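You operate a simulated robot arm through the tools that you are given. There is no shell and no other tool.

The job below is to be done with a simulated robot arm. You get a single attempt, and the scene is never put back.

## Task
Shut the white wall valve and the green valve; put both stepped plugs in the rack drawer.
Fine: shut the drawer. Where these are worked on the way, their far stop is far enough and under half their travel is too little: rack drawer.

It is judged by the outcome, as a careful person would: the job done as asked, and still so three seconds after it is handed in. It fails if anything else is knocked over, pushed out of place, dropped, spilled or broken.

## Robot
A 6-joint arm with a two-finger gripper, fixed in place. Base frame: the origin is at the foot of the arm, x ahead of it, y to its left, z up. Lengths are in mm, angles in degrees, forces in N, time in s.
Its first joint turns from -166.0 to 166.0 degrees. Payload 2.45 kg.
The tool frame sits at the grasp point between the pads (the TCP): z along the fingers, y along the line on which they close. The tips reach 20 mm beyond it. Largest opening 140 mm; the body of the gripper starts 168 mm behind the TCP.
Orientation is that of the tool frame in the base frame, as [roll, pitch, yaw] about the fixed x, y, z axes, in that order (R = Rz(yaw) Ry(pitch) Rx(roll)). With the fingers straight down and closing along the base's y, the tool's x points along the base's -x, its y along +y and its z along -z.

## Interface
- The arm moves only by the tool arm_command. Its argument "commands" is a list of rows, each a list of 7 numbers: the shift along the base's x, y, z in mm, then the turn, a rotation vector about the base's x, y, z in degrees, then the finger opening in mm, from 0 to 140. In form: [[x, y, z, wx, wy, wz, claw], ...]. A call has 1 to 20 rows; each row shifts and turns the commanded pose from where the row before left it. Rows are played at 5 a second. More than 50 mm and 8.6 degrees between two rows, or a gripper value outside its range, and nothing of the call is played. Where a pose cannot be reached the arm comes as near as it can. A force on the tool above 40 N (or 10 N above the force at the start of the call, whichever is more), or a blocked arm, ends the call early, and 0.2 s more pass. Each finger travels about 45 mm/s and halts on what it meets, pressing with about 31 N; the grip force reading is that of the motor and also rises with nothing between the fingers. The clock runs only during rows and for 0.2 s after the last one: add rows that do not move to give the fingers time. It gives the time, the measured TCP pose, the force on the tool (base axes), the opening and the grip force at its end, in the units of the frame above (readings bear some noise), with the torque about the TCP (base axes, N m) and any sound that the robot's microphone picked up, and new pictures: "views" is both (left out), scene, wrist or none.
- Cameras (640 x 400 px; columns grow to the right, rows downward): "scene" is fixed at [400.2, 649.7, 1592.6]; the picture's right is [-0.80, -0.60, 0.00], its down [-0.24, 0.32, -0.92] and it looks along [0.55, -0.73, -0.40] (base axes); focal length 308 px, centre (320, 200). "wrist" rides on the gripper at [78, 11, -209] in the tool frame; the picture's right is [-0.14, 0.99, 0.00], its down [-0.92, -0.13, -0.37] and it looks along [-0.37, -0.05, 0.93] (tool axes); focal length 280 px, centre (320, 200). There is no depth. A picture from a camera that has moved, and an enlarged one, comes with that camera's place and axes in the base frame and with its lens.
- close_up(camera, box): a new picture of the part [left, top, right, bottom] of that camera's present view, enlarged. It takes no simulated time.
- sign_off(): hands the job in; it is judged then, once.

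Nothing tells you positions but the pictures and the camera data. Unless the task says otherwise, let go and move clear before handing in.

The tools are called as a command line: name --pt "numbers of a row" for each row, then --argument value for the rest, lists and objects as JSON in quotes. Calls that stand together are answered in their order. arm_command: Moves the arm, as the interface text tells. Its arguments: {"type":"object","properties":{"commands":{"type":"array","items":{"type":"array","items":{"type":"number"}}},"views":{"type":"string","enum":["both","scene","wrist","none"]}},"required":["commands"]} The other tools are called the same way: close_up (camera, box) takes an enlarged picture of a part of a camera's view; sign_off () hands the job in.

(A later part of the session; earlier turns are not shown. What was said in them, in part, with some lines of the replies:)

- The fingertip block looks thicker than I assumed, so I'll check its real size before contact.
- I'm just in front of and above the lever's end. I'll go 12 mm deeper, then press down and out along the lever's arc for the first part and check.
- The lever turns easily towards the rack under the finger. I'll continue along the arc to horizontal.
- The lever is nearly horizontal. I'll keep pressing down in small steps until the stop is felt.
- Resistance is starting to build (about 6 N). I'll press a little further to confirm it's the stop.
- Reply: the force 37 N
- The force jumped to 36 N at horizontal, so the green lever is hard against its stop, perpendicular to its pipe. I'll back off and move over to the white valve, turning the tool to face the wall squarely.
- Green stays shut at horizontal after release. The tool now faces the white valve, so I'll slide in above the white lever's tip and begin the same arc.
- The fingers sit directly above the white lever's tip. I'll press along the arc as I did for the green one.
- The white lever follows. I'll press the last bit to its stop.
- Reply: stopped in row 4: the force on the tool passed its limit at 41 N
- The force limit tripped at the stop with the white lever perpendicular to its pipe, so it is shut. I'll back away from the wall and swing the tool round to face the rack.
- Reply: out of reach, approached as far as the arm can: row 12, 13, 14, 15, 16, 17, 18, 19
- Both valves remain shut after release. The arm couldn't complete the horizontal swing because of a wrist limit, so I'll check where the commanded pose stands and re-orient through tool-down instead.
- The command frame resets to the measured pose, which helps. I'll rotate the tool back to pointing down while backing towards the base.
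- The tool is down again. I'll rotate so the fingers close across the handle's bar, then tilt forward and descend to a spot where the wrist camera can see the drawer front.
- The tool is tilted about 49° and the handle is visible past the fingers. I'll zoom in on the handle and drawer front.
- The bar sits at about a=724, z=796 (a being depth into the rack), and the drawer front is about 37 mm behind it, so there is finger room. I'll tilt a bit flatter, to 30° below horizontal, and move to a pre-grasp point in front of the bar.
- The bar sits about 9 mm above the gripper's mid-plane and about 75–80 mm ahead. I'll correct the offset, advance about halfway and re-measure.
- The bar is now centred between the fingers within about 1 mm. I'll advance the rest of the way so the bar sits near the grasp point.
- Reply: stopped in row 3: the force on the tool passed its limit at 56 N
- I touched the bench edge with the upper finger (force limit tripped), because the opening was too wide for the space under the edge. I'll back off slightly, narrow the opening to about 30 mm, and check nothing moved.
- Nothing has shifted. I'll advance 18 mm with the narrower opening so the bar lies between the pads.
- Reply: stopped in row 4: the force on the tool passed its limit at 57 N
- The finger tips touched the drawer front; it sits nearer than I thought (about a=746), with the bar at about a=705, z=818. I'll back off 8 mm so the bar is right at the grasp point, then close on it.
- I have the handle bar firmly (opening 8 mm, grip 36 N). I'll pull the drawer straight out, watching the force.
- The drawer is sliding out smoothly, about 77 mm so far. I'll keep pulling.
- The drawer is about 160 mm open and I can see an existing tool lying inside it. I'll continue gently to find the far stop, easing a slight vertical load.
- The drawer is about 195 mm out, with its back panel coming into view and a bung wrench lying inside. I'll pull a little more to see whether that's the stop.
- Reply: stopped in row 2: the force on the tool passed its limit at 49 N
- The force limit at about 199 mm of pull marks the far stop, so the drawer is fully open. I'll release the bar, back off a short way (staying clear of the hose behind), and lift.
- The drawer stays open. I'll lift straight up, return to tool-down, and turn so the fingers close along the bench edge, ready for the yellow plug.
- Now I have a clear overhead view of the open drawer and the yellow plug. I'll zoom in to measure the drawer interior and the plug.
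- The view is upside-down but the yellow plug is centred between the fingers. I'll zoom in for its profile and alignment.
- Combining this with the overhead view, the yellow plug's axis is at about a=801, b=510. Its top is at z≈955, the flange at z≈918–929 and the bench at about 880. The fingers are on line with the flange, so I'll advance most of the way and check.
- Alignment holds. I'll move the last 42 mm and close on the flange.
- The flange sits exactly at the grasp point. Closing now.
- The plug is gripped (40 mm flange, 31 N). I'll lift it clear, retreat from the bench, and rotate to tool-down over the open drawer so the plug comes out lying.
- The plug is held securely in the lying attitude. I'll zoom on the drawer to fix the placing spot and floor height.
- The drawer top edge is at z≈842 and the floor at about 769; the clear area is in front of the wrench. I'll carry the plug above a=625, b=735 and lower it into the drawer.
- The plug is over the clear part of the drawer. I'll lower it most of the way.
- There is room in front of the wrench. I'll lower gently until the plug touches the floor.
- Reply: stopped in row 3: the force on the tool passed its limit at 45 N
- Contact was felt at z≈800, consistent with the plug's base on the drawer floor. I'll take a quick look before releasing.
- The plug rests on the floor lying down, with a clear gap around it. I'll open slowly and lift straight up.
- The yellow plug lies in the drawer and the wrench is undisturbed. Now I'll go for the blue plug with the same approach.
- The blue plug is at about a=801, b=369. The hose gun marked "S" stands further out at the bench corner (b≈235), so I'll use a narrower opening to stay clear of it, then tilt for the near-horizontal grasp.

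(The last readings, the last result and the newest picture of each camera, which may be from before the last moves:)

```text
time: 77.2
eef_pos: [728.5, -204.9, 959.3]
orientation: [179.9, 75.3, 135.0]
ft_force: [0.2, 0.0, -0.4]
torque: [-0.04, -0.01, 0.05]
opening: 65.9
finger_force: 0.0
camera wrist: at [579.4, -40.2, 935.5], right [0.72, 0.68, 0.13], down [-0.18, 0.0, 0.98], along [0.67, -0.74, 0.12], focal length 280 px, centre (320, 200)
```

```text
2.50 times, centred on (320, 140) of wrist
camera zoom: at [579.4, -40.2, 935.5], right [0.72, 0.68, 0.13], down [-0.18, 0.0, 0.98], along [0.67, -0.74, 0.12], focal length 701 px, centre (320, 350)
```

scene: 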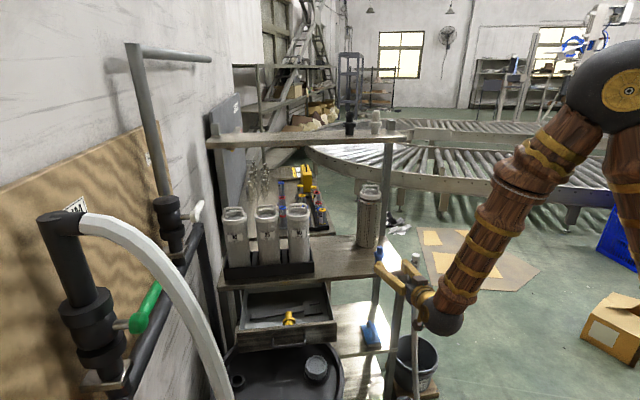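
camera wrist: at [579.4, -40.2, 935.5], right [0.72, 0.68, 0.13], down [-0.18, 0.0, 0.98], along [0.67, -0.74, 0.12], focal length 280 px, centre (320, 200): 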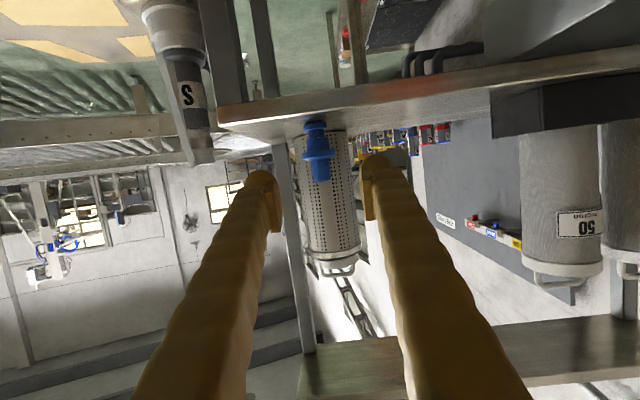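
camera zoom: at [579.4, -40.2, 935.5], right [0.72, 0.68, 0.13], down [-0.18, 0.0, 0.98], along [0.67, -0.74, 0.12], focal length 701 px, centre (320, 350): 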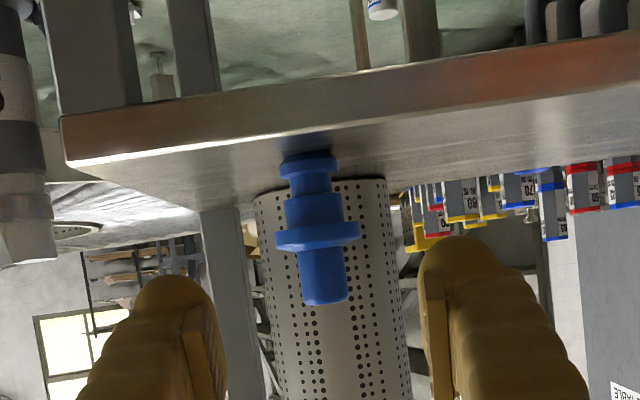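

The blue plug is centred between the fingers, with the hose gun about 50 mm clear to the left. I'll advance to the flange.

arm_command --pt "9.97 -9.97 -3.7 0 0 0 66" --pt "9.97 -9.97 -3.7 0 0 0 66" --pt "9.97 -9.97 -3.7 0 0 0 66" --pt "9.97 -9.97 -3.7 0 0 0 66" --pt "9.97 -9.97 -3.7 0 0 0 66" --pt "9.97 -9.97 -3.7 0 0 0 66" --pt "9.97 -9.97 -3.7 0 0 0 66" --pt "0 0 0 0 0 0 66" --views "wrist"

close_up --camera "wrist" --box '[200, 80, 440, 240]'

```text
time: 79.0
eef_pos: [798.4, -275.5, 931.9]
orientation: [-180.0, 75.4, 135.1]
ft_force: [0.0, 0.3, 0.2]
torque: [0.01, -0.02, 0.0]
opening: 65.8
finger_force: 0.1
camera wrist: at [649.4, -110.9, 910.1], right [0.72, 0.68, 0.13], down [-0.18, 0.0, 0.98], along [0.67, -0.74, 0.12], focal length 280 px, centre (320, 200)
```

wrist: 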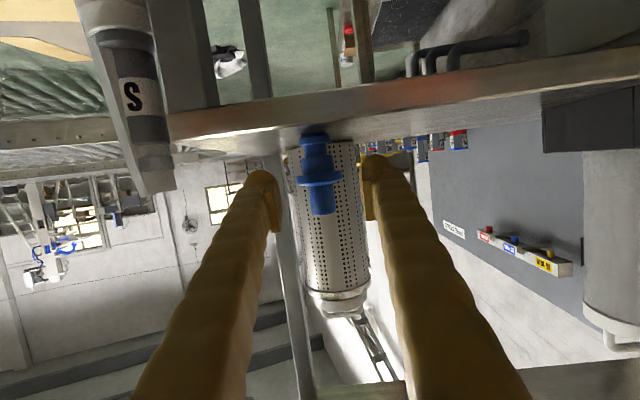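

```text
2.50 times, centred on (320, 160) of wrist
camera zoom: at [649.4, -110.9, 910.1], right [0.72, 0.68, 0.13], down [-0.18, 0.0, 0.98], along [0.67, -0.74, 0.12], focal length 701 px, centre (320, 300)
```

zoom: 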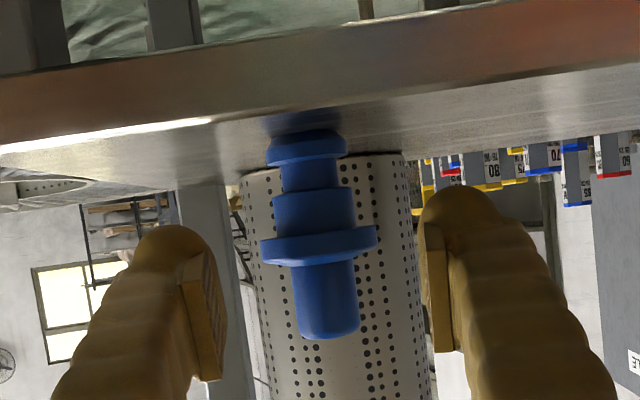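

Still aligned. I'll finish the approach and close on the flange.

arm_command --pt "10.2 -10.2 -3.2 0 0 0 66" --pt "10.2 -10.2 -3.2 0 0 0 66" --pt "10.2 -10.2 -3.2 0 0 0 66" --pt "0 0 0 0 0 0 66" --pt "0 0 0 0 0 0 52" --pt "0 0 0 0 0 0 42" --pt "0 0 0 0 0 0 30" --pt "0 0 0 0 0 0 30" --pt "0 0 0 0 0 0 30"

close_up --camera "wrist" --box '[200, 100, 440, 260]'

close_up --camera "scene" --box '[320, 200, 480, 340]'

```text
time: 81.0
eef_pos: [829.6, -304.9, 922.4]
orientation: [179.9, 75.3, 135.2]
ft_force: [0.5, 0.4, 0.6]
torque: [-0.03, 0.04, 0.0]
opening: 40.2
finger_force: 30.9
camera wrist: at [680.0, -141.0, 899.8], right [0.72, 0.68, 0.13], down [-0.18, 0.0, 0.98], along [0.67, -0.74, 0.12], focal length 280 px, centre (320, 200)
```

scene: 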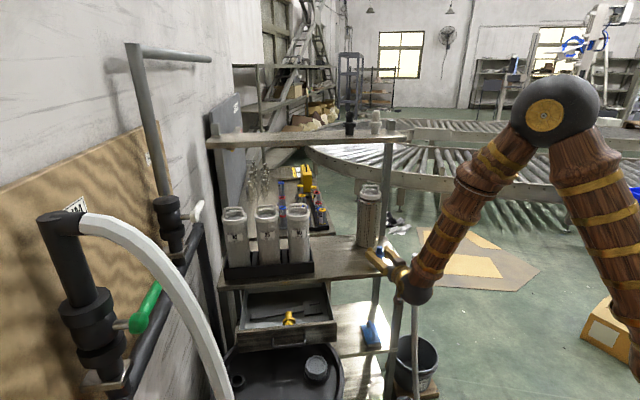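
wrist: 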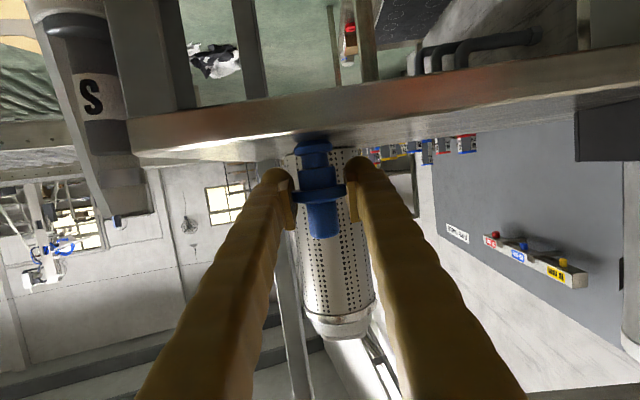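

```text
2.50 times, centred on (320, 180) of wrist
camera zoom: at [680.0, -141.0, 899.8], right [0.72, 0.68, 0.13], down [-0.18, 0.0, 0.98], along [0.67, -0.74, 0.12], focal length 701 px, centre (320, 250)
```

zoom: 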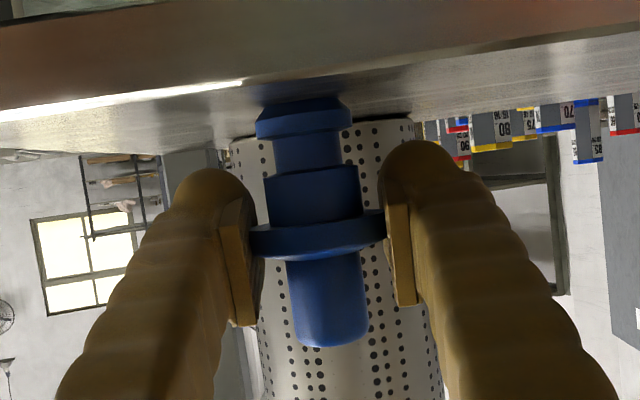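

```text
2.86 times, centred on (400, 270) of scene
camera zoom: at [400.2, 649.7, 1592.6], right [-0.8, -0.6, 0.0], down [-0.24, 0.32, -0.92], along [0.55, -0.73, -0.4], focal length 879 px, centre (91, 0)
```

zoom: 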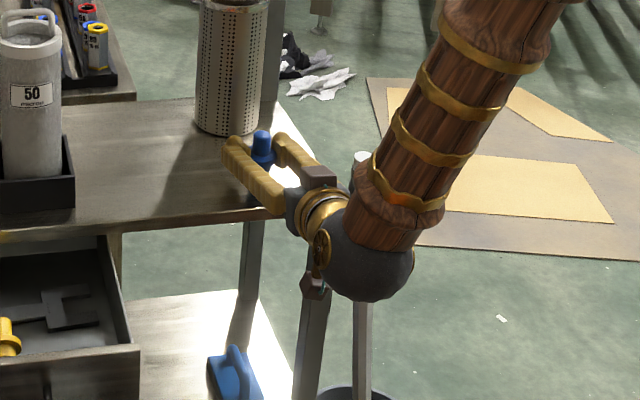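

The blue plug is gripped (40 mm, 31 N). Lifting clear, retreating and rotating to tool-down, moving over the free spot left of the yellow plug in the drawer.

arm_command --pt "0 0 12 0 0 0 30" --pt "0 0 20 0 0 0 30" --pt "0 0 22 0 0 0 30" --pt "0 0 22 0 0 0 30" --pt "-21.2 21.2 3 5.3 5.3 0 30" --pt "-21.2 21.2 3 5.3 5.3 0 30" --pt "-21.2 21.2 3 5.3 5.3 0 30" --pt "-21.2 21.2 3 5.3 5.3 0 30" --pt "-21.2 21.2 3 5.3 5.3 0 30" --pt "-21.2 21.2 3 5.3 5.3 0 30" --pt "25.3 25.3 0 5.3 5.3 0 30" --pt "25.3 25.3 0 5.3 5.3 0 30" --pt "25.3 25.3 0 5.3 5.3 0 30" --pt "25.3 25.3 0 5.3 5.3 0 30" --pt "25.3 25.3 0 0 0 0 30" --pt "25.3 25.3 0 0 0 0 30" --pt "25.3 25.3 0 0 0 0 30" --pt "25.3 25.3 0 0 0 0 30" --pt "0 0 0 0 0 0 30"

close_up --camera "wrist" --box '[200, 40, 480, 240]'

```text
time: 85.0
eef_pos: [904.4, 24.5, 1016.5]
orientation: [180.0, 0.2, 135.0]
ft_force: [0.5, -0.5, -0.7]
torque: [-0.02, -0.05, -0.02]
opening: 40.2
finger_force: 31.0
camera wrist: at [855.9, 88.0, 1224.8], right [0.8, 0.6, 0.0], down [0.56, -0.74, 0.37], along [0.23, -0.3, -0.93], focal length 280 px, centre (320, 200)
```

scene: 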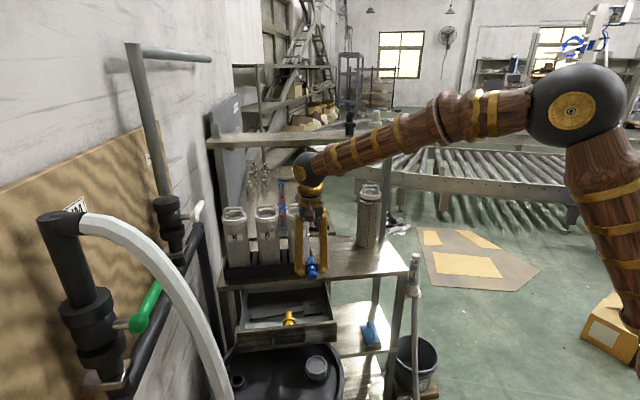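
wrist: 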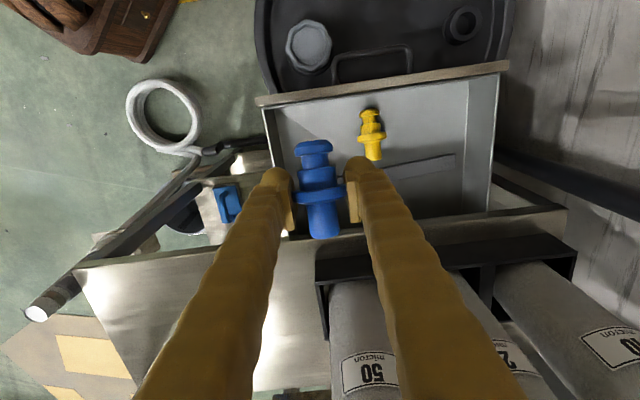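

```text
2.00 times, centred on (340, 140) of wrist
camera zoom: at [855.9, 88.0, 1224.8], right [0.8, 0.6, 0.0], down [0.56, -0.74, 0.37], along [0.23, -0.3, -0.93], focal length 561 px, centre (280, 320)
```

zoom: 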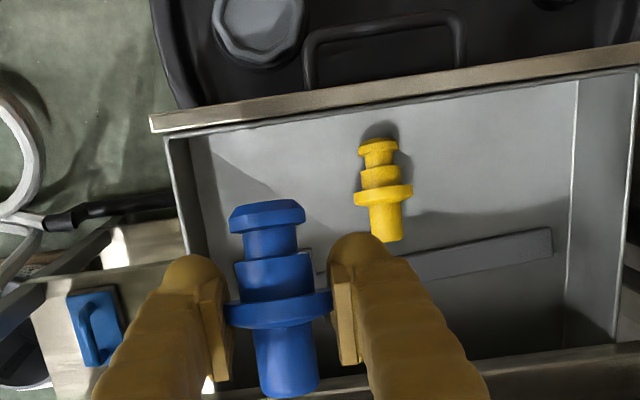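

Blue is held lying, centred between the drawer's left wall and the yellow plug. I'll lower it, with a check before entering the drawer.

arm_command --pt "0 0 -25 0 0 0 30" --pt "0 0 -25 0 0 0 30" --pt "0 0 -25 0 0 0 30" --pt "0 0 -25 0 0 0 30" --pt "0 0 -25 0 0 0 30" --pt "0 0 -20 0 0 0 30" --pt "0 0 0 0 0 0 30"

close_up --camera "wrist" --box '[180, 60, 460, 260]'

close_up --camera "scene" --box '[230, 240, 350, 350]'

```text
time: 86.6
eef_pos: [904.1, 24.1, 872.1]
orientation: [179.9, 0.3, 134.9]
ft_force: [0.0, -0.7, -0.4]
torque: [0.01, 0.01, 0.01]
opening: 39.8
finger_force: 31.0
camera wrist: at [855.9, 87.8, 1080.9], right [0.8, 0.6, 0.0], down [0.56, -0.74, 0.37], along [0.23, -0.3, -0.93], focal length 280 px, centre (320, 200)
```

scene: 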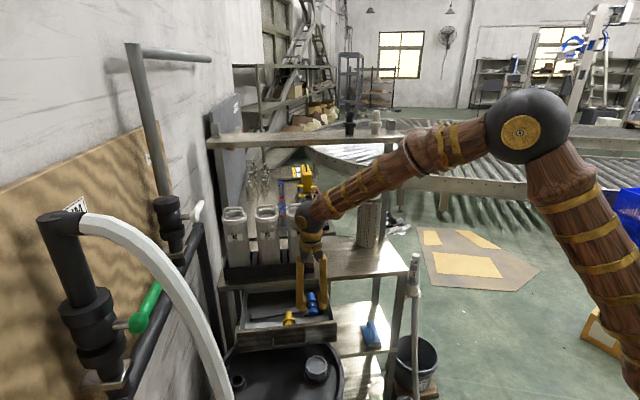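
wrist: 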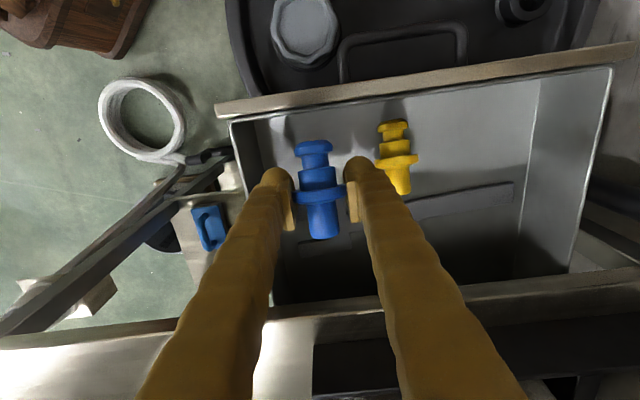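

```text
2.00 times, centred on (320, 160) of wrist
camera zoom: at [855.9, 87.8, 1080.9], right [0.8, 0.6, 0.0], down [0.56, -0.74, 0.37], along [0.23, -0.3, -0.93], focal length 561 px, centre (320, 280)
```

zoom: 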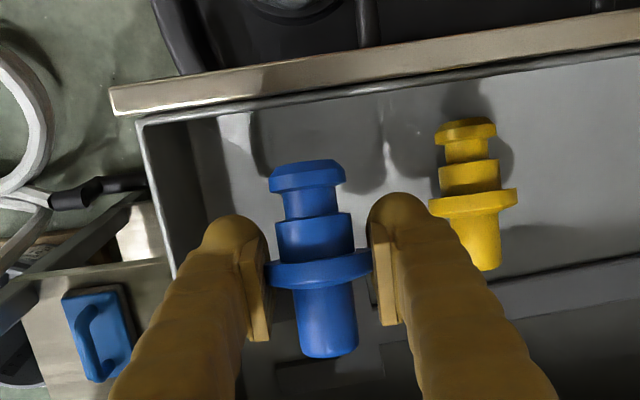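

```text
3.64 times, centred on (290, 295) of scene
camera zoom: at [400.2, 649.7, 1592.6], right [-0.8, -0.6, 0.0], down [-0.24, 0.32, -0.92], along [0.55, -0.73, -0.4], focal length 1118 px, centre (429, -146)
```

zoom: 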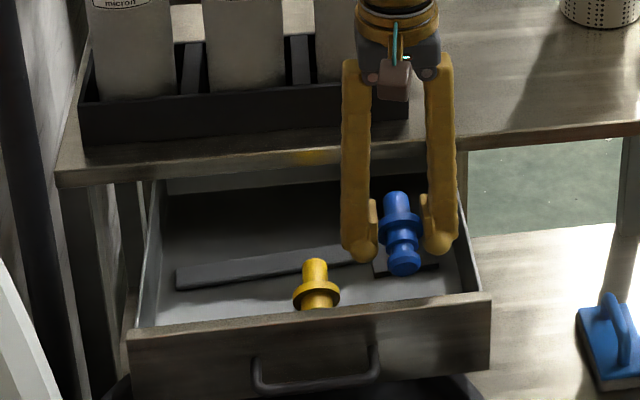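

Clearances to the left wall and the yellow plug look adequate (about 8 mm each side). Lowering into the drawer.

arm_command --pt "0 0 -14 0 0 0 30" --pt "0 0 -14 0 0 0 30" --pt "0 0 -14 0 0 0 30" --pt "0 0 -14 0 0 0 30" --pt "0 0 -6 0 0 0 30" --pt "0 0 0 0 0 0 30"

close_up --camera "wrist" --box '[180, 60, 460, 260]'

close_up --camera "scene" --box '[230, 240, 350, 350]'

```text
time: 88.0
eef_pos: [905.4, 23.7, 809.4]
orientation: [179.9, 0.3, 135.0]
ft_force: [0.5, 0.6, -0.6]
torque: [0.0, -0.02, 0.0]
opening: 40.0
finger_force: 31.0
camera wrist: at [856.3, 87.6, 1018.2], right [0.8, 0.6, 0.0], down [0.56, -0.74, 0.37], along [0.23, -0.3, -0.93], focal length 280 px, centre (320, 200)
```

scene: 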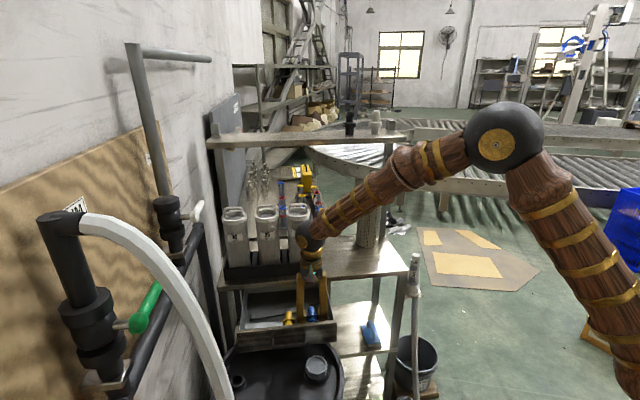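
wrist: 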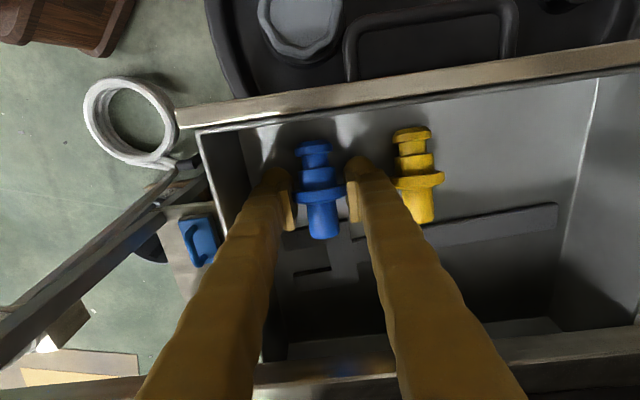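

```text
2.00 times, centred on (320, 160) of wrist
camera zoom: at [856.3, 87.6, 1018.2], right [0.8, 0.6, 0.0], down [0.56, -0.74, 0.37], along [0.23, -0.3, -0.93], focal length 561 px, centre (320, 280)
```

zoom: 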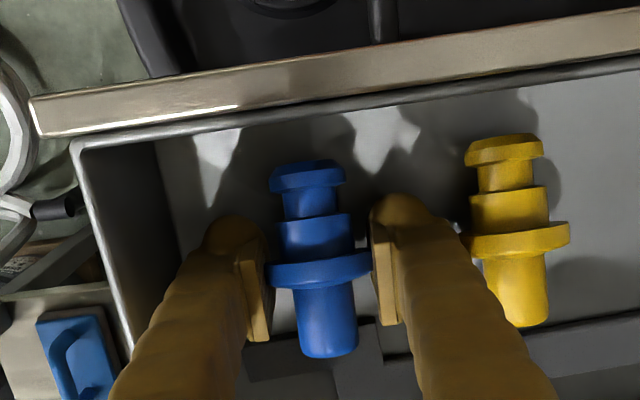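

```text
3.64 times, centred on (290, 295) of scene
camera zoom: at [400.2, 649.7, 1592.6], right [-0.8, -0.6, 0.0], down [-0.24, 0.32, -0.92], along [0.55, -0.73, -0.4], focal length 1118 px, centre (429, -146)
```

zoom: 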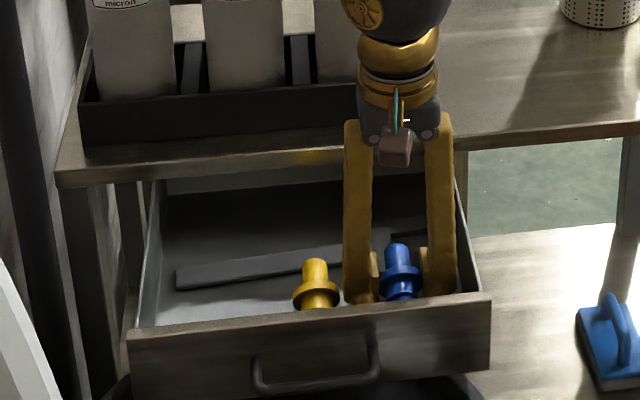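

Blue is between the wall and the yellow plug, just ahead of the wrench jaw. I'll nudge 4 mm forward for margin and lower to floor contact.

arm_command --pt "-2.8 2.8 -2 0 0 0 30" --pt "0 0 -3 0 0 0 30" --pt "0 0 -2 0 0 0 30" --pt "0 0 -2 0 0 0 30" --pt "0 0 0 0 0 0 30" --views "none"

```text
time: 89.2
eef_pos: [900.8, 26.2, 800.3]
orientation: [179.9, 0.3, 135.0]
ft_force: [0.1, 0.4, -0.4]
torque: [0.0, 0.01, -0.02]
opening: 40.3
finger_force: 30.7
```

arm_command --pt "0 0 -1 0 0 0 30" --pt "0 0 -1 0 0 0 30" --pt "0 0 0 0 0 0 30" --views "wrist"

close_up --camera "wrist" --box '[180, 60, 460, 260]'

```text
time: 90.0
eef_pos: [902.4, 27.9, 799.1]
orientation: [179.9, 0.3, 135.0]
ft_force: [-1.6, -1.2, 18.7]
torque: [0.43, 0.46, 0.04]
opening: 40.3
finger_force: 31.5
camera wrist: at [853.4, 90.8, 1007.9], right [0.8, 0.6, 0.0], down [0.56, -0.74, 0.37], along [0.23, -0.3, -0.93], focal length 280 px, centre (320, 200)
```

wrist: 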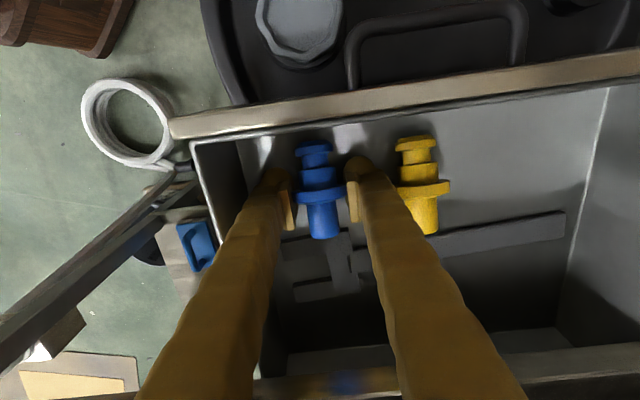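

```text
2.00 times, centred on (320, 160) of wrist
camera zoom: at [853.4, 90.8, 1007.9], right [0.8, 0.6, 0.0], down [0.56, -0.74, 0.37], along [0.23, -0.3, -0.93], focal length 561 px, centre (320, 280)
```

zoom: 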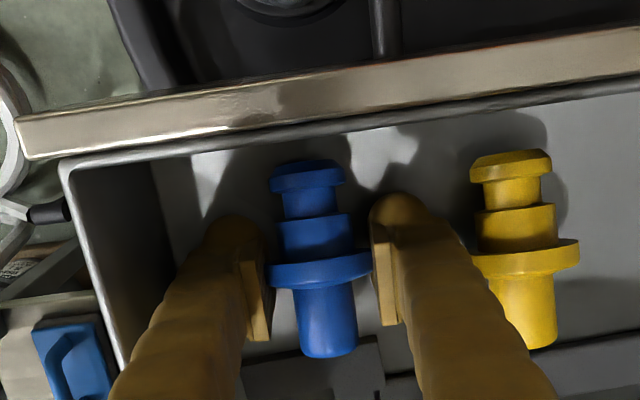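

Floor contact is confirmed (19 N). I'll open just enough to let go without touching the wall or the yellow plug, then lift straight up.

arm_command --pt "0 0 0.5 0 0 0 42" --pt "0 0 0 0 0 0 45" --pt "0 0 0 0 0 0 48" --pt "0 0 0 0 0 0 48" --pt "0 0 10 0 0 0 48" --pt "0 0 20 0 0 0 48" --pt "0 0 30 0 0 0 48" --pt "0 0 35 0 0 0 48" --pt "0 0 35 0 0 0 48" --pt "0 0 0 0 0 0 48"

close_up --camera "wrist" --box '[180, 60, 460, 260]'

close_up --camera "scene" --box '[230, 240, 350, 350]'

```text
time: 92.2
eef_pos: [901.4, 28.2, 928.6]
orientation: [179.9, 0.4, 135.0]
ft_force: [-0.5, 0.1, -0.7]
torque: [0.01, -0.01, 0.02]
opening: 47.8
finger_force: 0.0
camera wrist: at [853.1, 91.5, 1137.6], right [0.8, 0.6, 0.0], down [0.56, -0.74, 0.37], along [0.23, -0.3, -0.93], focal length 280 px, centre (320, 200)
```

scene: 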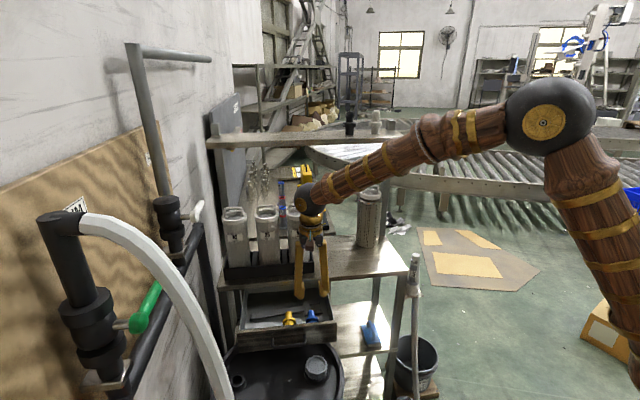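
wrist: 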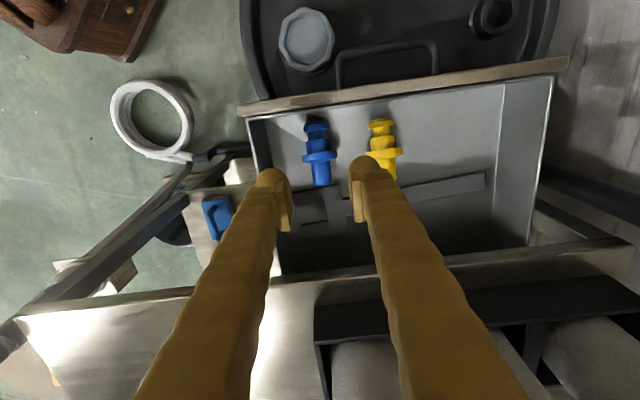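

```text
2.00 times, centred on (320, 160) of wrist
camera zoom: at [853.1, 91.5, 1137.6], right [0.8, 0.6, 0.0], down [0.56, -0.74, 0.37], along [0.23, -0.3, -0.93], focal length 561 px, centre (320, 280)
```

zoom: 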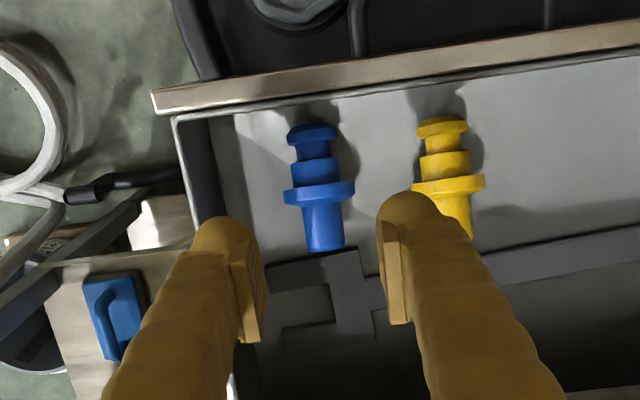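

```text
3.64 times, centred on (290, 295) of scene
camera zoom: at [400.2, 649.7, 1592.6], right [-0.8, -0.6, 0.0], down [-0.24, 0.32, -0.92], along [0.55, -0.73, -0.4], focal length 1118 px, centre (429, -146)
```

zoom: 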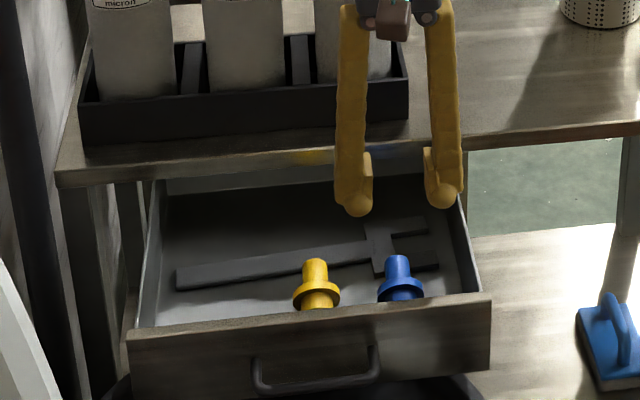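

Both plugs now lie in the drawer with the wrench untouched. Next I'll close the fingers, tilt the tool 45°, and bring them down in front of the drawer face beside the handle to push it shut.

arm_command --pt "0 0 15 0 0 0 48" --pt "-13.6 10.6 0 -5.3 -5.3 0 30" --pt "-13.6 10.6 0 -5.3 -5.3 0 10" --pt "-13.6 10.6 0 -5.3 -5.3 0 0" --pt "-13.6 10.6 0 -5.3 -5.3 0 0" --pt "-13.6 10.6 0 -5.3 -5.3 0 0" --pt "-13.6 10.6 0 -5.3 -5.3 0 0" --pt "-13.6 10.6 0 0 0 0 0" --pt "-13.6 10.6 0 0 0 0 0" --pt "0 0 -18 0 0 0 0" --pt "0 0 -18 0 0 0 0" --pt "0 0 0 0 0 0 0"

close_up --camera "scene" --box '[200, 200, 380, 360]'

```text
time: 94.8
eef_pos: [792.7, 111.9, 908.1]
orientation: [-180.0, 45.4, 135.0]
ft_force: [-0.1, 0.2, 0.3]
torque: [0.04, 0.0, -0.01]
opening: 0.0
finger_force: 29.5
camera wrist: at [656.7, 263.6, 999.3], right [0.77, 0.63, 0.1], down [0.18, -0.36, 0.91], along [0.61, -0.68, -0.39], focal length 280 px, centre (320, 200)
```

scene: 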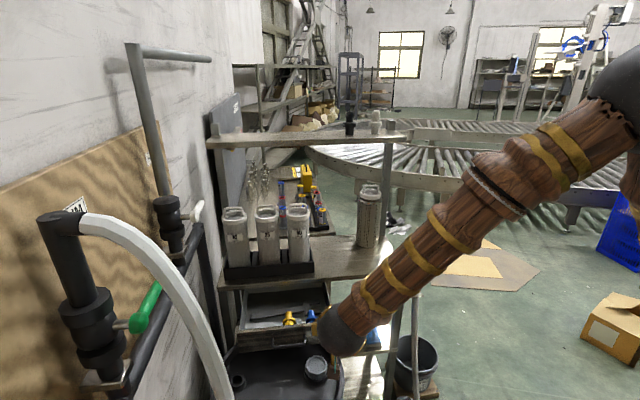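
wrist: 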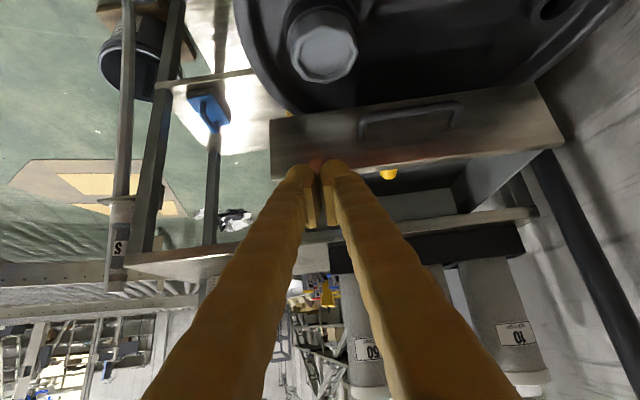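

```text
2.50 times, centred on (290, 280) of scene
camera zoom: at [400.2, 649.7, 1592.6], right [-0.8, -0.6, 0.0], down [-0.24, 0.32, -0.92], along [0.55, -0.73, -0.4], focal length 769 px, centre (395, 0)
```

zoom: 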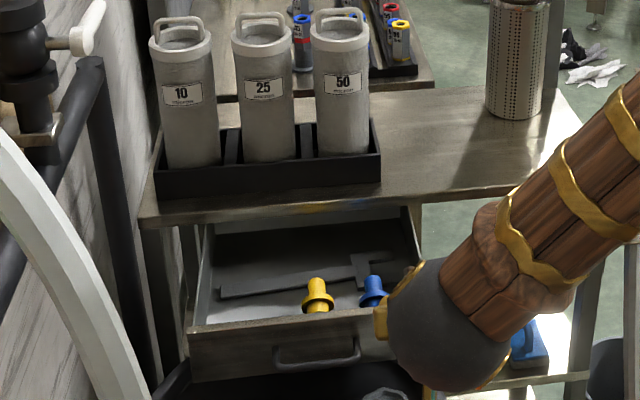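

The fingers are clear of the handle. I'll lower to mid-height of the drawer face.

arm_command --pt "0 0 -18 0 0 0 0" --pt "0 0 -18 0 0 0 0" --pt "0 0 -18 0 0 0 0" --pt "0 0 -18 0 0 0 0" --pt "0 0 -18 0 0 0 0" --pt "0 0 0 0 0 0 0"

close_up --camera "wrist" --box '[200, 60, 480, 260]'

```text
time: 96.2
eef_pos: [792.3, 112.3, 817.8]
orientation: [179.8, 45.3, 135.1]
ft_force: [-0.2, -0.6, 0.5]
torque: [0.02, -0.02, 0.0]
opening: 0.0
finger_force: 29.4
camera wrist: at [656.9, 263.9, 909.7], right [0.77, 0.63, 0.1], down [0.18, -0.36, 0.91], along [0.61, -0.68, -0.39], focal length 280 px, centre (320, 200)
```

scene: 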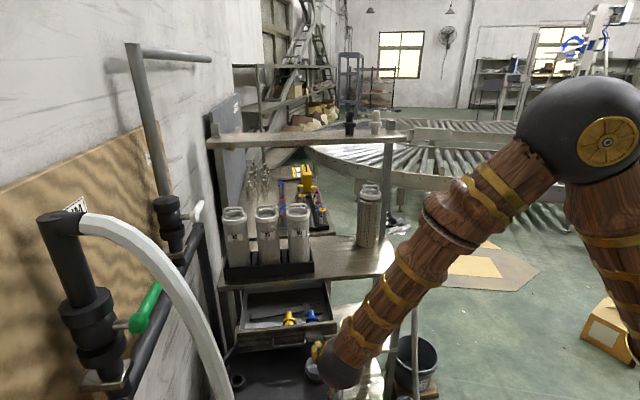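
wrist: 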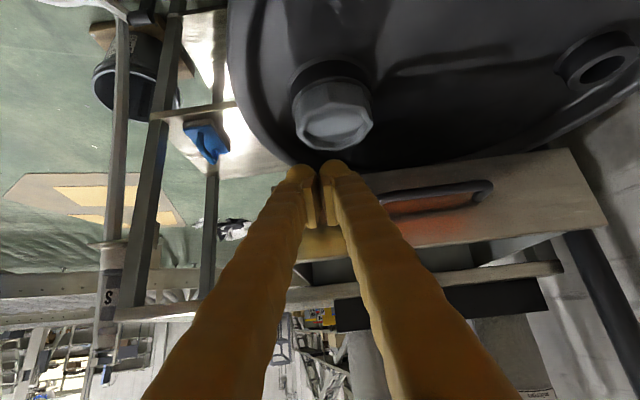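

```text
2.00 times, centred on (340, 160) of wrist
camera zoom: at [656.9, 263.9, 909.7], right [0.77, 0.63, 0.1], down [0.18, -0.36, 0.91], along [0.61, -0.68, -0.39], focal length 561 px, centre (280, 280)
```

zoom: 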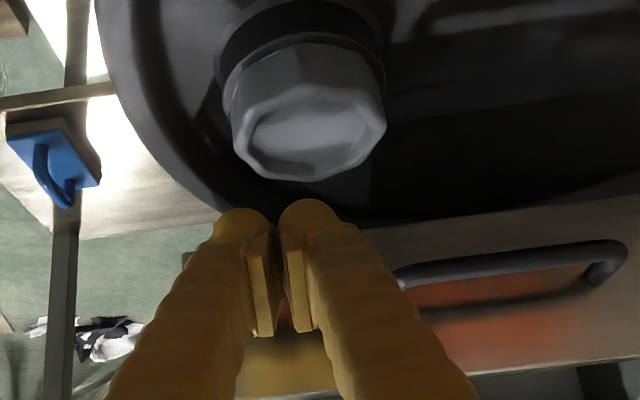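

The fingertips face the drawer panel left of the handle. I'll push slowly towards the rack.

arm_command --pt "7 -7 0 0 0 0 0" --pt "7 -7 0 0 0 0 0" --pt "7 -7 0 0 0 0 0" --pt "7 -7 0 0 0 0 0" --pt "5 -5 0 0 0 0 0" --pt "5 -5 0 0 0 0 0" --pt "5 -5 0 0 0 0 0" --pt "5 -5 0 0 0 0 0" --pt "5 -5 0 0 0 0 0" --pt "5 -5 0 0 0 0 0" --pt "0 0 0 0 0 0 0"

close_up --camera "scene" --box '[200, 220, 380, 380]'

```text
time: 98.6
eef_pos: [851.5, 53.2, 818.4]
orientation: [179.9, 45.3, 135.0]
ft_force: [0.1, -0.2, -1.3]
torque: [0.01, 0.01, -0.01]
opening: 0.0
finger_force: 29.7
camera wrist: at [714.6, 205.0, 909.7], right [0.77, 0.63, 0.1], down [0.18, -0.36, 0.91], along [0.61, -0.68, -0.39], focal length 280 px, centre (320, 200)
```

scene: 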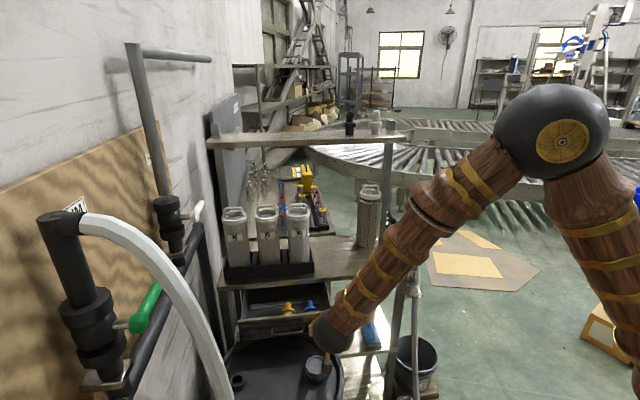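
wrist: 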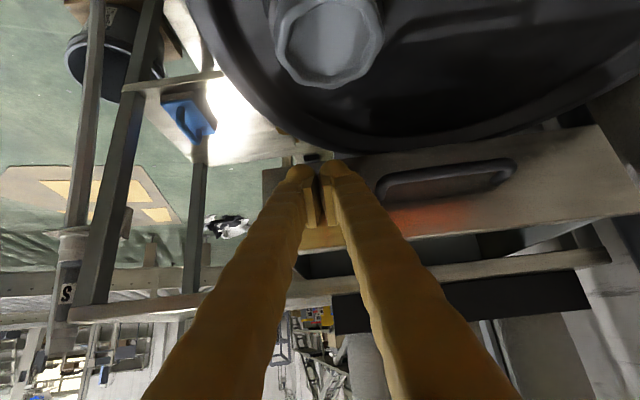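

```text
2.50 times, centred on (290, 300) of scene
camera zoom: at [400.2, 649.7, 1592.6], right [-0.8, -0.6, 0.0], down [-0.24, 0.32, -0.92], along [0.55, -0.73, -0.4], focal length 769 px, centre (395, -50)
```

zoom: 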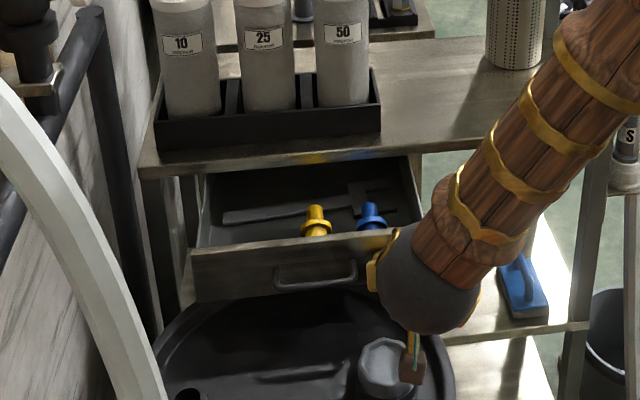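

The drawer is sliding in with the plugs lying still. I'll continue pushing.

arm_command --pt "7 -7 0 0 0 0 0" --pt "7 -7 0 0 0 0 0" --pt "7 -7 0 0 0 0 0" --pt "7 -7 0 0 0 0 0" --pt "7 -7 0 0 0 0 0" --pt "7 -7 0 0 0 0 0" --pt "7 -7 0 0 0 0 0" --pt "7 -7 0 0 0 0 0" --pt "7 -7 0 0 0 0 0" --pt "0 0 0 0 0 0 0"

close_up --camera "scene" --box '[200, 220, 380, 380]'

```text
time: 100.8
eef_pos: [912.9, -10.3, 818.3]
orientation: [180.0, 45.4, 135.1]
ft_force: [-0.5, -0.3, 0.1]
torque: [0.01, -0.03, 0.0]
opening: 0.0
finger_force: 29.4
camera wrist: at [777.7, 142.1, 910.0], right [0.77, 0.63, 0.1], down [0.18, -0.36, 0.91], along [0.61, -0.68, -0.39], focal length 280 px, centre (320, 200)
```

scene: 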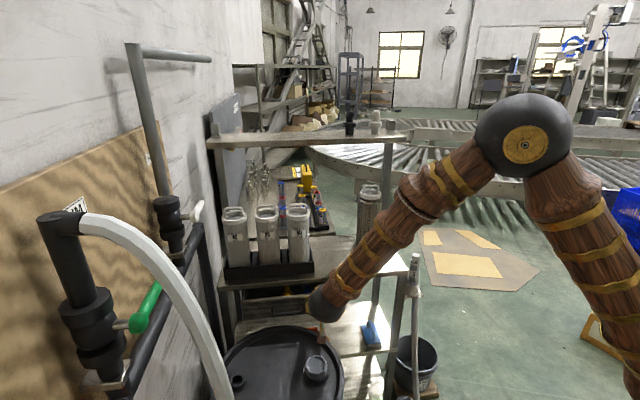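
wrist: 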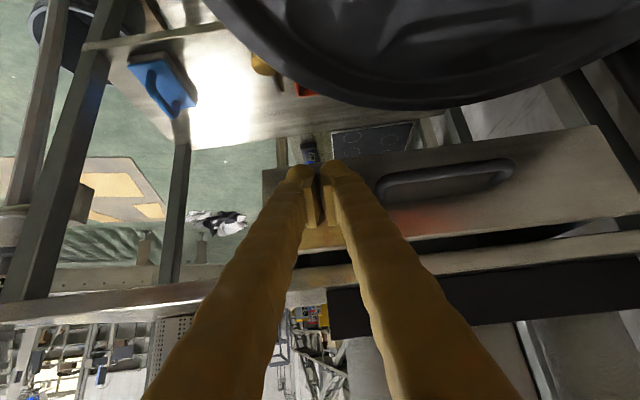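

```text
2.50 times, centred on (290, 300) of scene
camera zoom: at [400.2, 649.7, 1592.6], right [-0.8, -0.6, 0.0], down [-0.24, 0.32, -0.92], along [0.55, -0.73, -0.4], focal length 769 px, centre (395, -50)
```

zoom: 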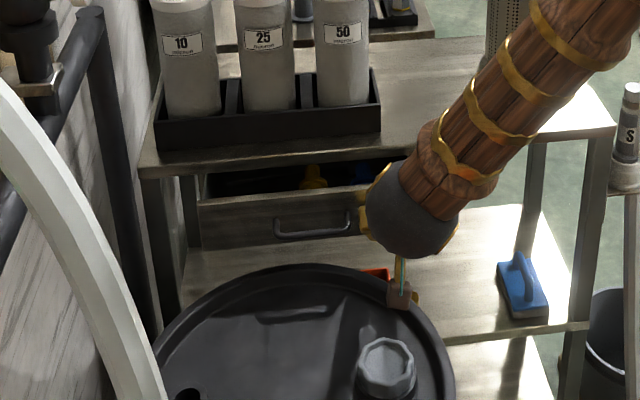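

More than half closed; the plugs are passing under the bench edge with clearance. Continuing, slower near the end.

arm_command --pt "7 -7 0 0 0 0 0" --pt "7 -7 0 0 0 0 0" --pt "7 -7 0 0 0 0 0" --pt "7 -7 0 0 0 0 0" --pt "6 -6 0 0 0 0 0" --pt "5 -5 0 0 0 0 0" --pt "4 -4 0 0 0 0 0" --pt "0 0 0 0 0 0 0"

close_up --camera "scene" --box '[200, 220, 380, 380]'

```text
time: 102.6
eef_pos: [956.7, -52.6, 819.4]
orientation: [179.9, 45.4, 135.1]
ft_force: [-0.2, -0.1, 0.2]
torque: [-0.01, -0.01, 0.01]
opening: 0.0
finger_force: 29.3
camera wrist: at [821.0, 99.1, 909.6], right [0.77, 0.63, 0.1], down [0.18, -0.36, 0.91], along [0.61, -0.68, -0.39], focal length 280 px, centre (320, 200)
```

scene: 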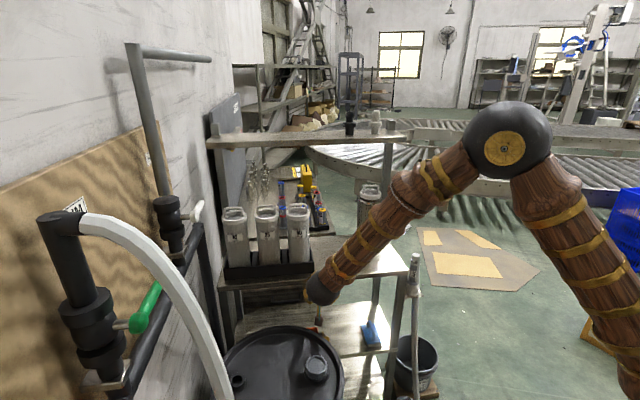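
wrist: 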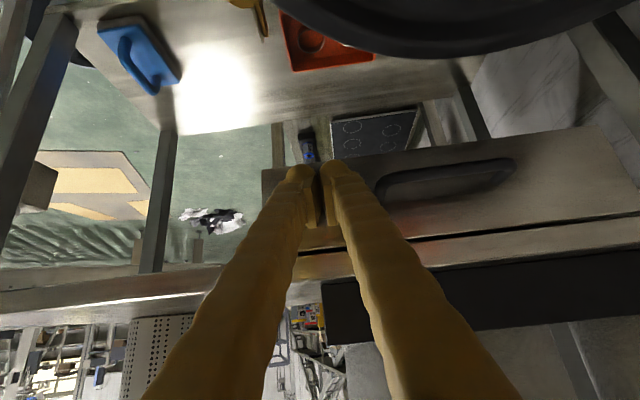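

```text
2.50 times, centred on (290, 300) of scene
camera zoom: at [400.2, 649.7, 1592.6], right [-0.8, -0.6, 0.0], down [-0.24, 0.32, -0.92], along [0.55, -0.73, -0.4], focal length 769 px, centre (395, -50)
```

zoom: 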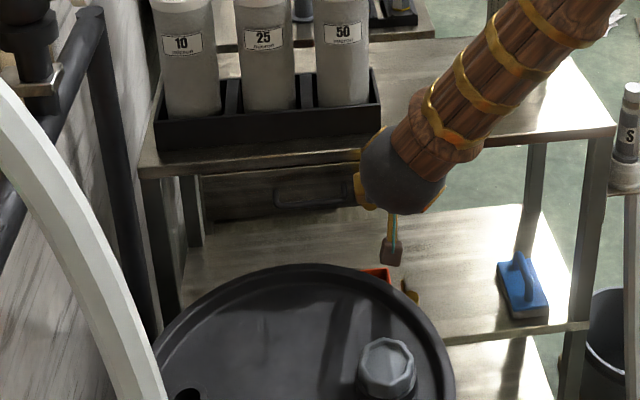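

Nearly shut. I'll push in small steps until the closed stop is felt.

arm_command --pt "2.5 -2.5 0 0 0 0 0" --pt "2.5 -2.5 0 0 0 0 0" --pt "2.5 -2.5 0 0 0 0 0" --pt "2 -2 0 0 0 0 0" --pt "2 -2 0 0 0 0 0" --pt "1.5 -1.5 0 0 0 0 0" --pt "1.5 -1.5 0 0 0 0 0" --pt "0 0 0 0 0 0 0" --views "wrist"

close_up --camera "wrist" --box '[240, 120, 640, 320]'

```text
time: 103.2
eef_pos: [959.9, -54.2, 817.3]
orientation: [179.9, 45.1, 135.0]
ft_force: [-5.3, 4.8, 0.9]
torque: [0.03, -0.02, -0.01]
opening: 5.9
finger_force: 29.6
stopped in row 3: the force on the tool passed its limit at 49 N (the readings are from after the stop); the commanded pose is now the measured one
camera wrist: at [823.8, 96.3, 909.0], right [0.77, 0.63, 0.1], down [0.19, -0.36, 0.91], along [0.61, -0.68, -0.4], focal length 280 px, centre (320, 200)
```

wrist: 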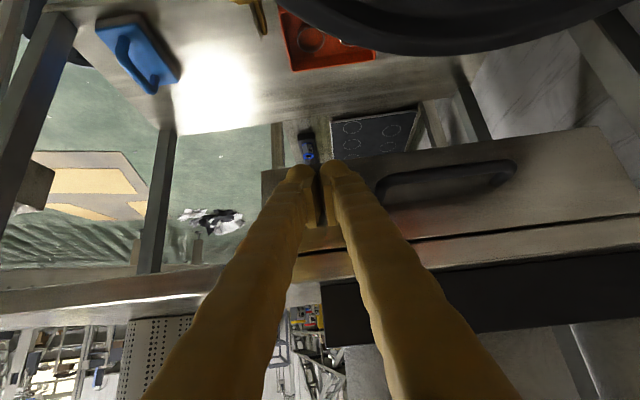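

```text
1.60 times, centred on (440, 220) of wrist
camera zoom: at [823.8, 96.3, 909.0], right [0.77, 0.63, 0.1], down [0.19, -0.36, 0.91], along [0.61, -0.68, -0.4], focal length 449 px, centre (128, 168)
```

zoom: 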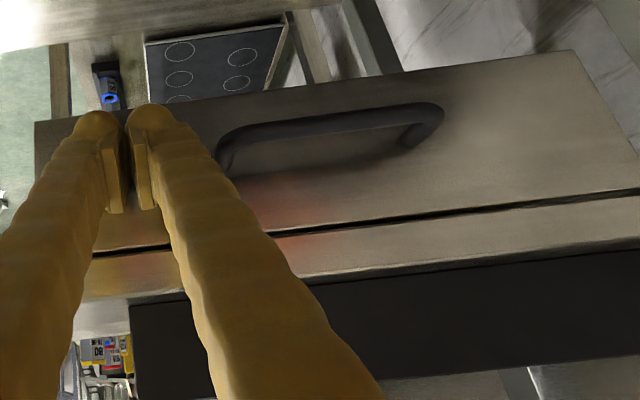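

A firm stop at 49 N suggests the drawer is shut. I'll back away and compare with the initial closed picture.

arm_command --pt "-7 7 3 0 0 0 0" --pt "-12 12 8 0 0 0 0" --pt "-15 15 15 0 0 0 0" --pt "-20 20 20 0 0 0 0" --pt "-25 25 20 0 0 0 0" --pt "-25 25 25 0 0 0 0" --pt "-25 25 25 0 0 0 0" --pt "-20 20 30 0 0 0 0" --pt "-20 -10 35 5.3 5.3 0 0" --pt "-20 -20 35 5.3 5.3 0 0" --pt "-20 -20 35 5.3 5.3 0 0" --pt "-20 -20 35 5.3 5.3 0 0" --pt "-20 -20 35 5.3 5.3 0 0" --pt "-20 -20 35 5.3 5.3 0 0" --pt "0 0 0 0 0 0 0"

close_up --camera "scene" --box '[210, 260, 350, 347]'

close_up --camera "scene" --box '[30, 180, 230, 340]'

```text
time: 106.4
eef_pos: [691.9, -15.1, 1174.2]
orientation: [179.9, 0.1, 135.0]
ft_force: [-0.6, -1.1, 0.0]
torque: [0.02, -0.02, 0.01]
opening: 0.3
finger_force: 29.2
camera wrist: at [643.4, 46.3, 1382.4], right [0.8, 0.6, 0.0], down [0.56, -0.74, 0.37], along [0.23, -0.29, -0.93], focal length 280 px, centre (320, 200)
```

scene: 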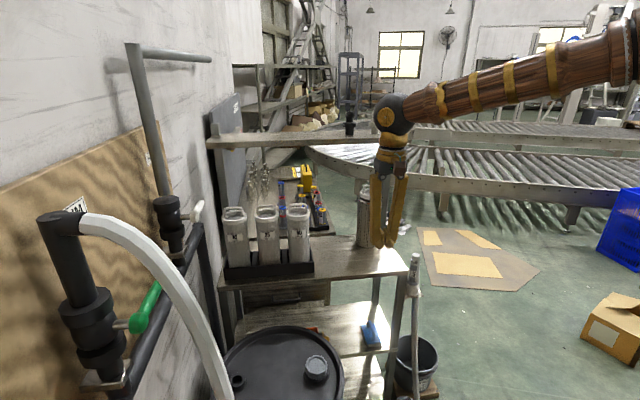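
wrist: 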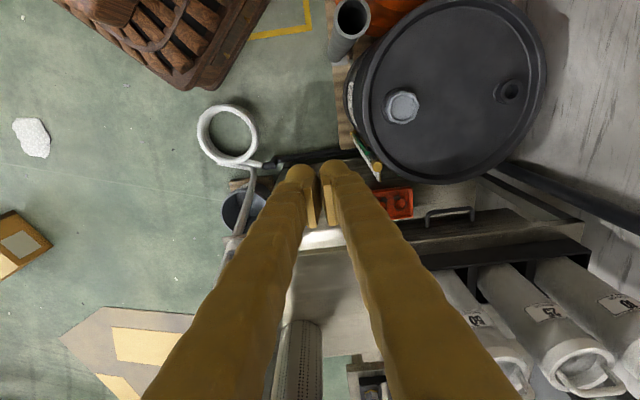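

```text
4.57 times, centred on (280, 304) of scene
camera zoom: at [400.2, 649.7, 1592.6], right [-0.8, -0.6, 0.0], down [-0.24, 0.32, -0.92], along [0.55, -0.73, -0.4], focal length 1406 px, centre (503, -273)
```

zoom: 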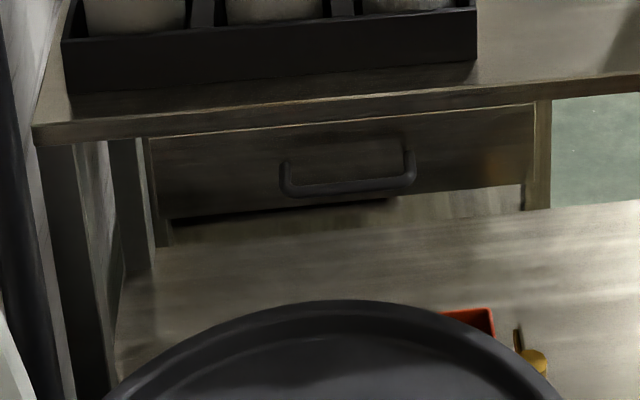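

```text
2.50 times, centred on (130, 260) of scene
camera zoom: at [400.2, 649.7, 1592.6], right [-0.8, -0.6, 0.0], down [-0.24, 0.32, -0.92], along [0.55, -0.73, -0.4], focal length 769 px, centre (795, 50)
```

zoom: 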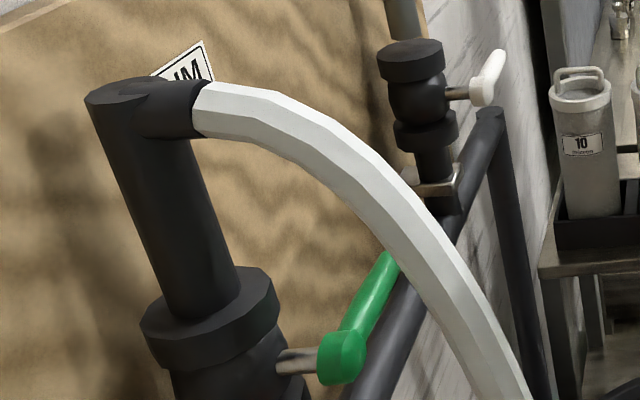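

The drawer front and handle match the initial closed picture exactly, and both levers are horizontal. I'll do one last check of the surroundings before handing in.

close_up --camera "scene" --box '[200, 100, 440, 280]'

close_up --camera "scene" --box '[200, 230, 440, 400]'

close_up --camera "scene" --box '[140, 160, 230, 270]'

```text
2.22 times, centred on (320, 190) of scene
camera zoom: at [400.2, 649.7, 1592.6], right [-0.8, -0.6, 0.0], down [-0.24, 0.32, -0.92], along [0.55, -0.73, -0.4], focal length 683 px, centre (320, 222)
```

zoom: 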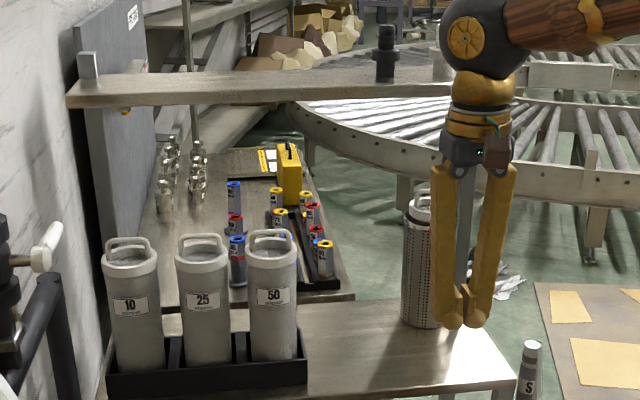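

```text
2.35 times, centred on (320, 315) of scene
camera zoom: at [400.2, 649.7, 1592.6], right [-0.8, -0.6, 0.0], down [-0.24, 0.32, -0.92], along [0.55, -0.73, -0.4], focal length 724 px, centre (320, -71)
```

zoom: 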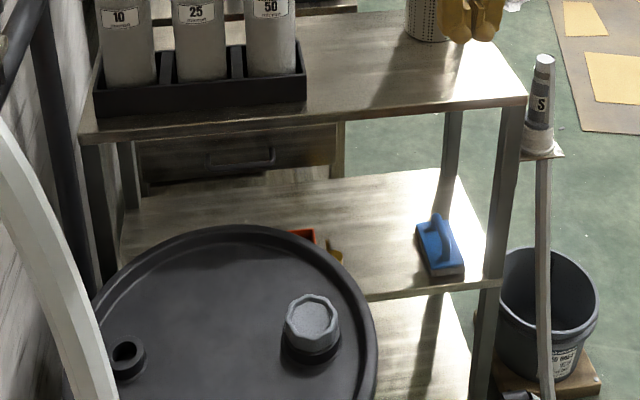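

```text
3.64 times, centred on (185, 215) of scene
camera zoom: at [400.2, 649.7, 1592.6], right [-0.8, -0.6, 0.0], down [-0.24, 0.32, -0.92], along [0.55, -0.73, -0.4], focal length 1118 px, centre (811, 146)
```

zoom: 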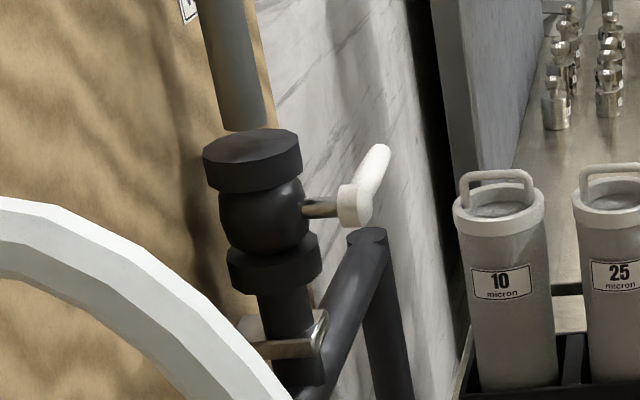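

Both valves are shut against their stops, and both stepped plugs (yellow and blue) lie in the rack drawer, which is closed. Everything else looks where it started and the arm is clear, so I'm handing in.

sign_off

```text
The job is handed in.
```

I shut both valves, put both stepped plugs in the rack drawer and closed the drawer, then handed the job in. No verdict has come back.

- **Valves:** I pushed the white wall valve and the green valve towards the rack until each hit its stop. Both levers now sit square across their pipes and stayed there after I let go.
- **Plugs:** I took the yellow and blue pieces on the bench to be the stepped plugs. The black and white pieces on the top rail looked like hose fittings, so I left them. Both plugs lie on their sides in front of the wrench that was already in the drawer, because standing up they looked too tall to clear the bench.
- **Drawer:** I pulled it to its far stop (about 200 mm) and pushed it back until it stopped. The front and handle match the picture from before I opened it.

While reaching for the drawer handle, a finger bumped the bench edge and then the drawer front, tripping the force limit both times (56–57 N). I saw nothing move, and in the last pictures everything else was where it started, apart from the white fitting, which was mostly hidden behind the arm.
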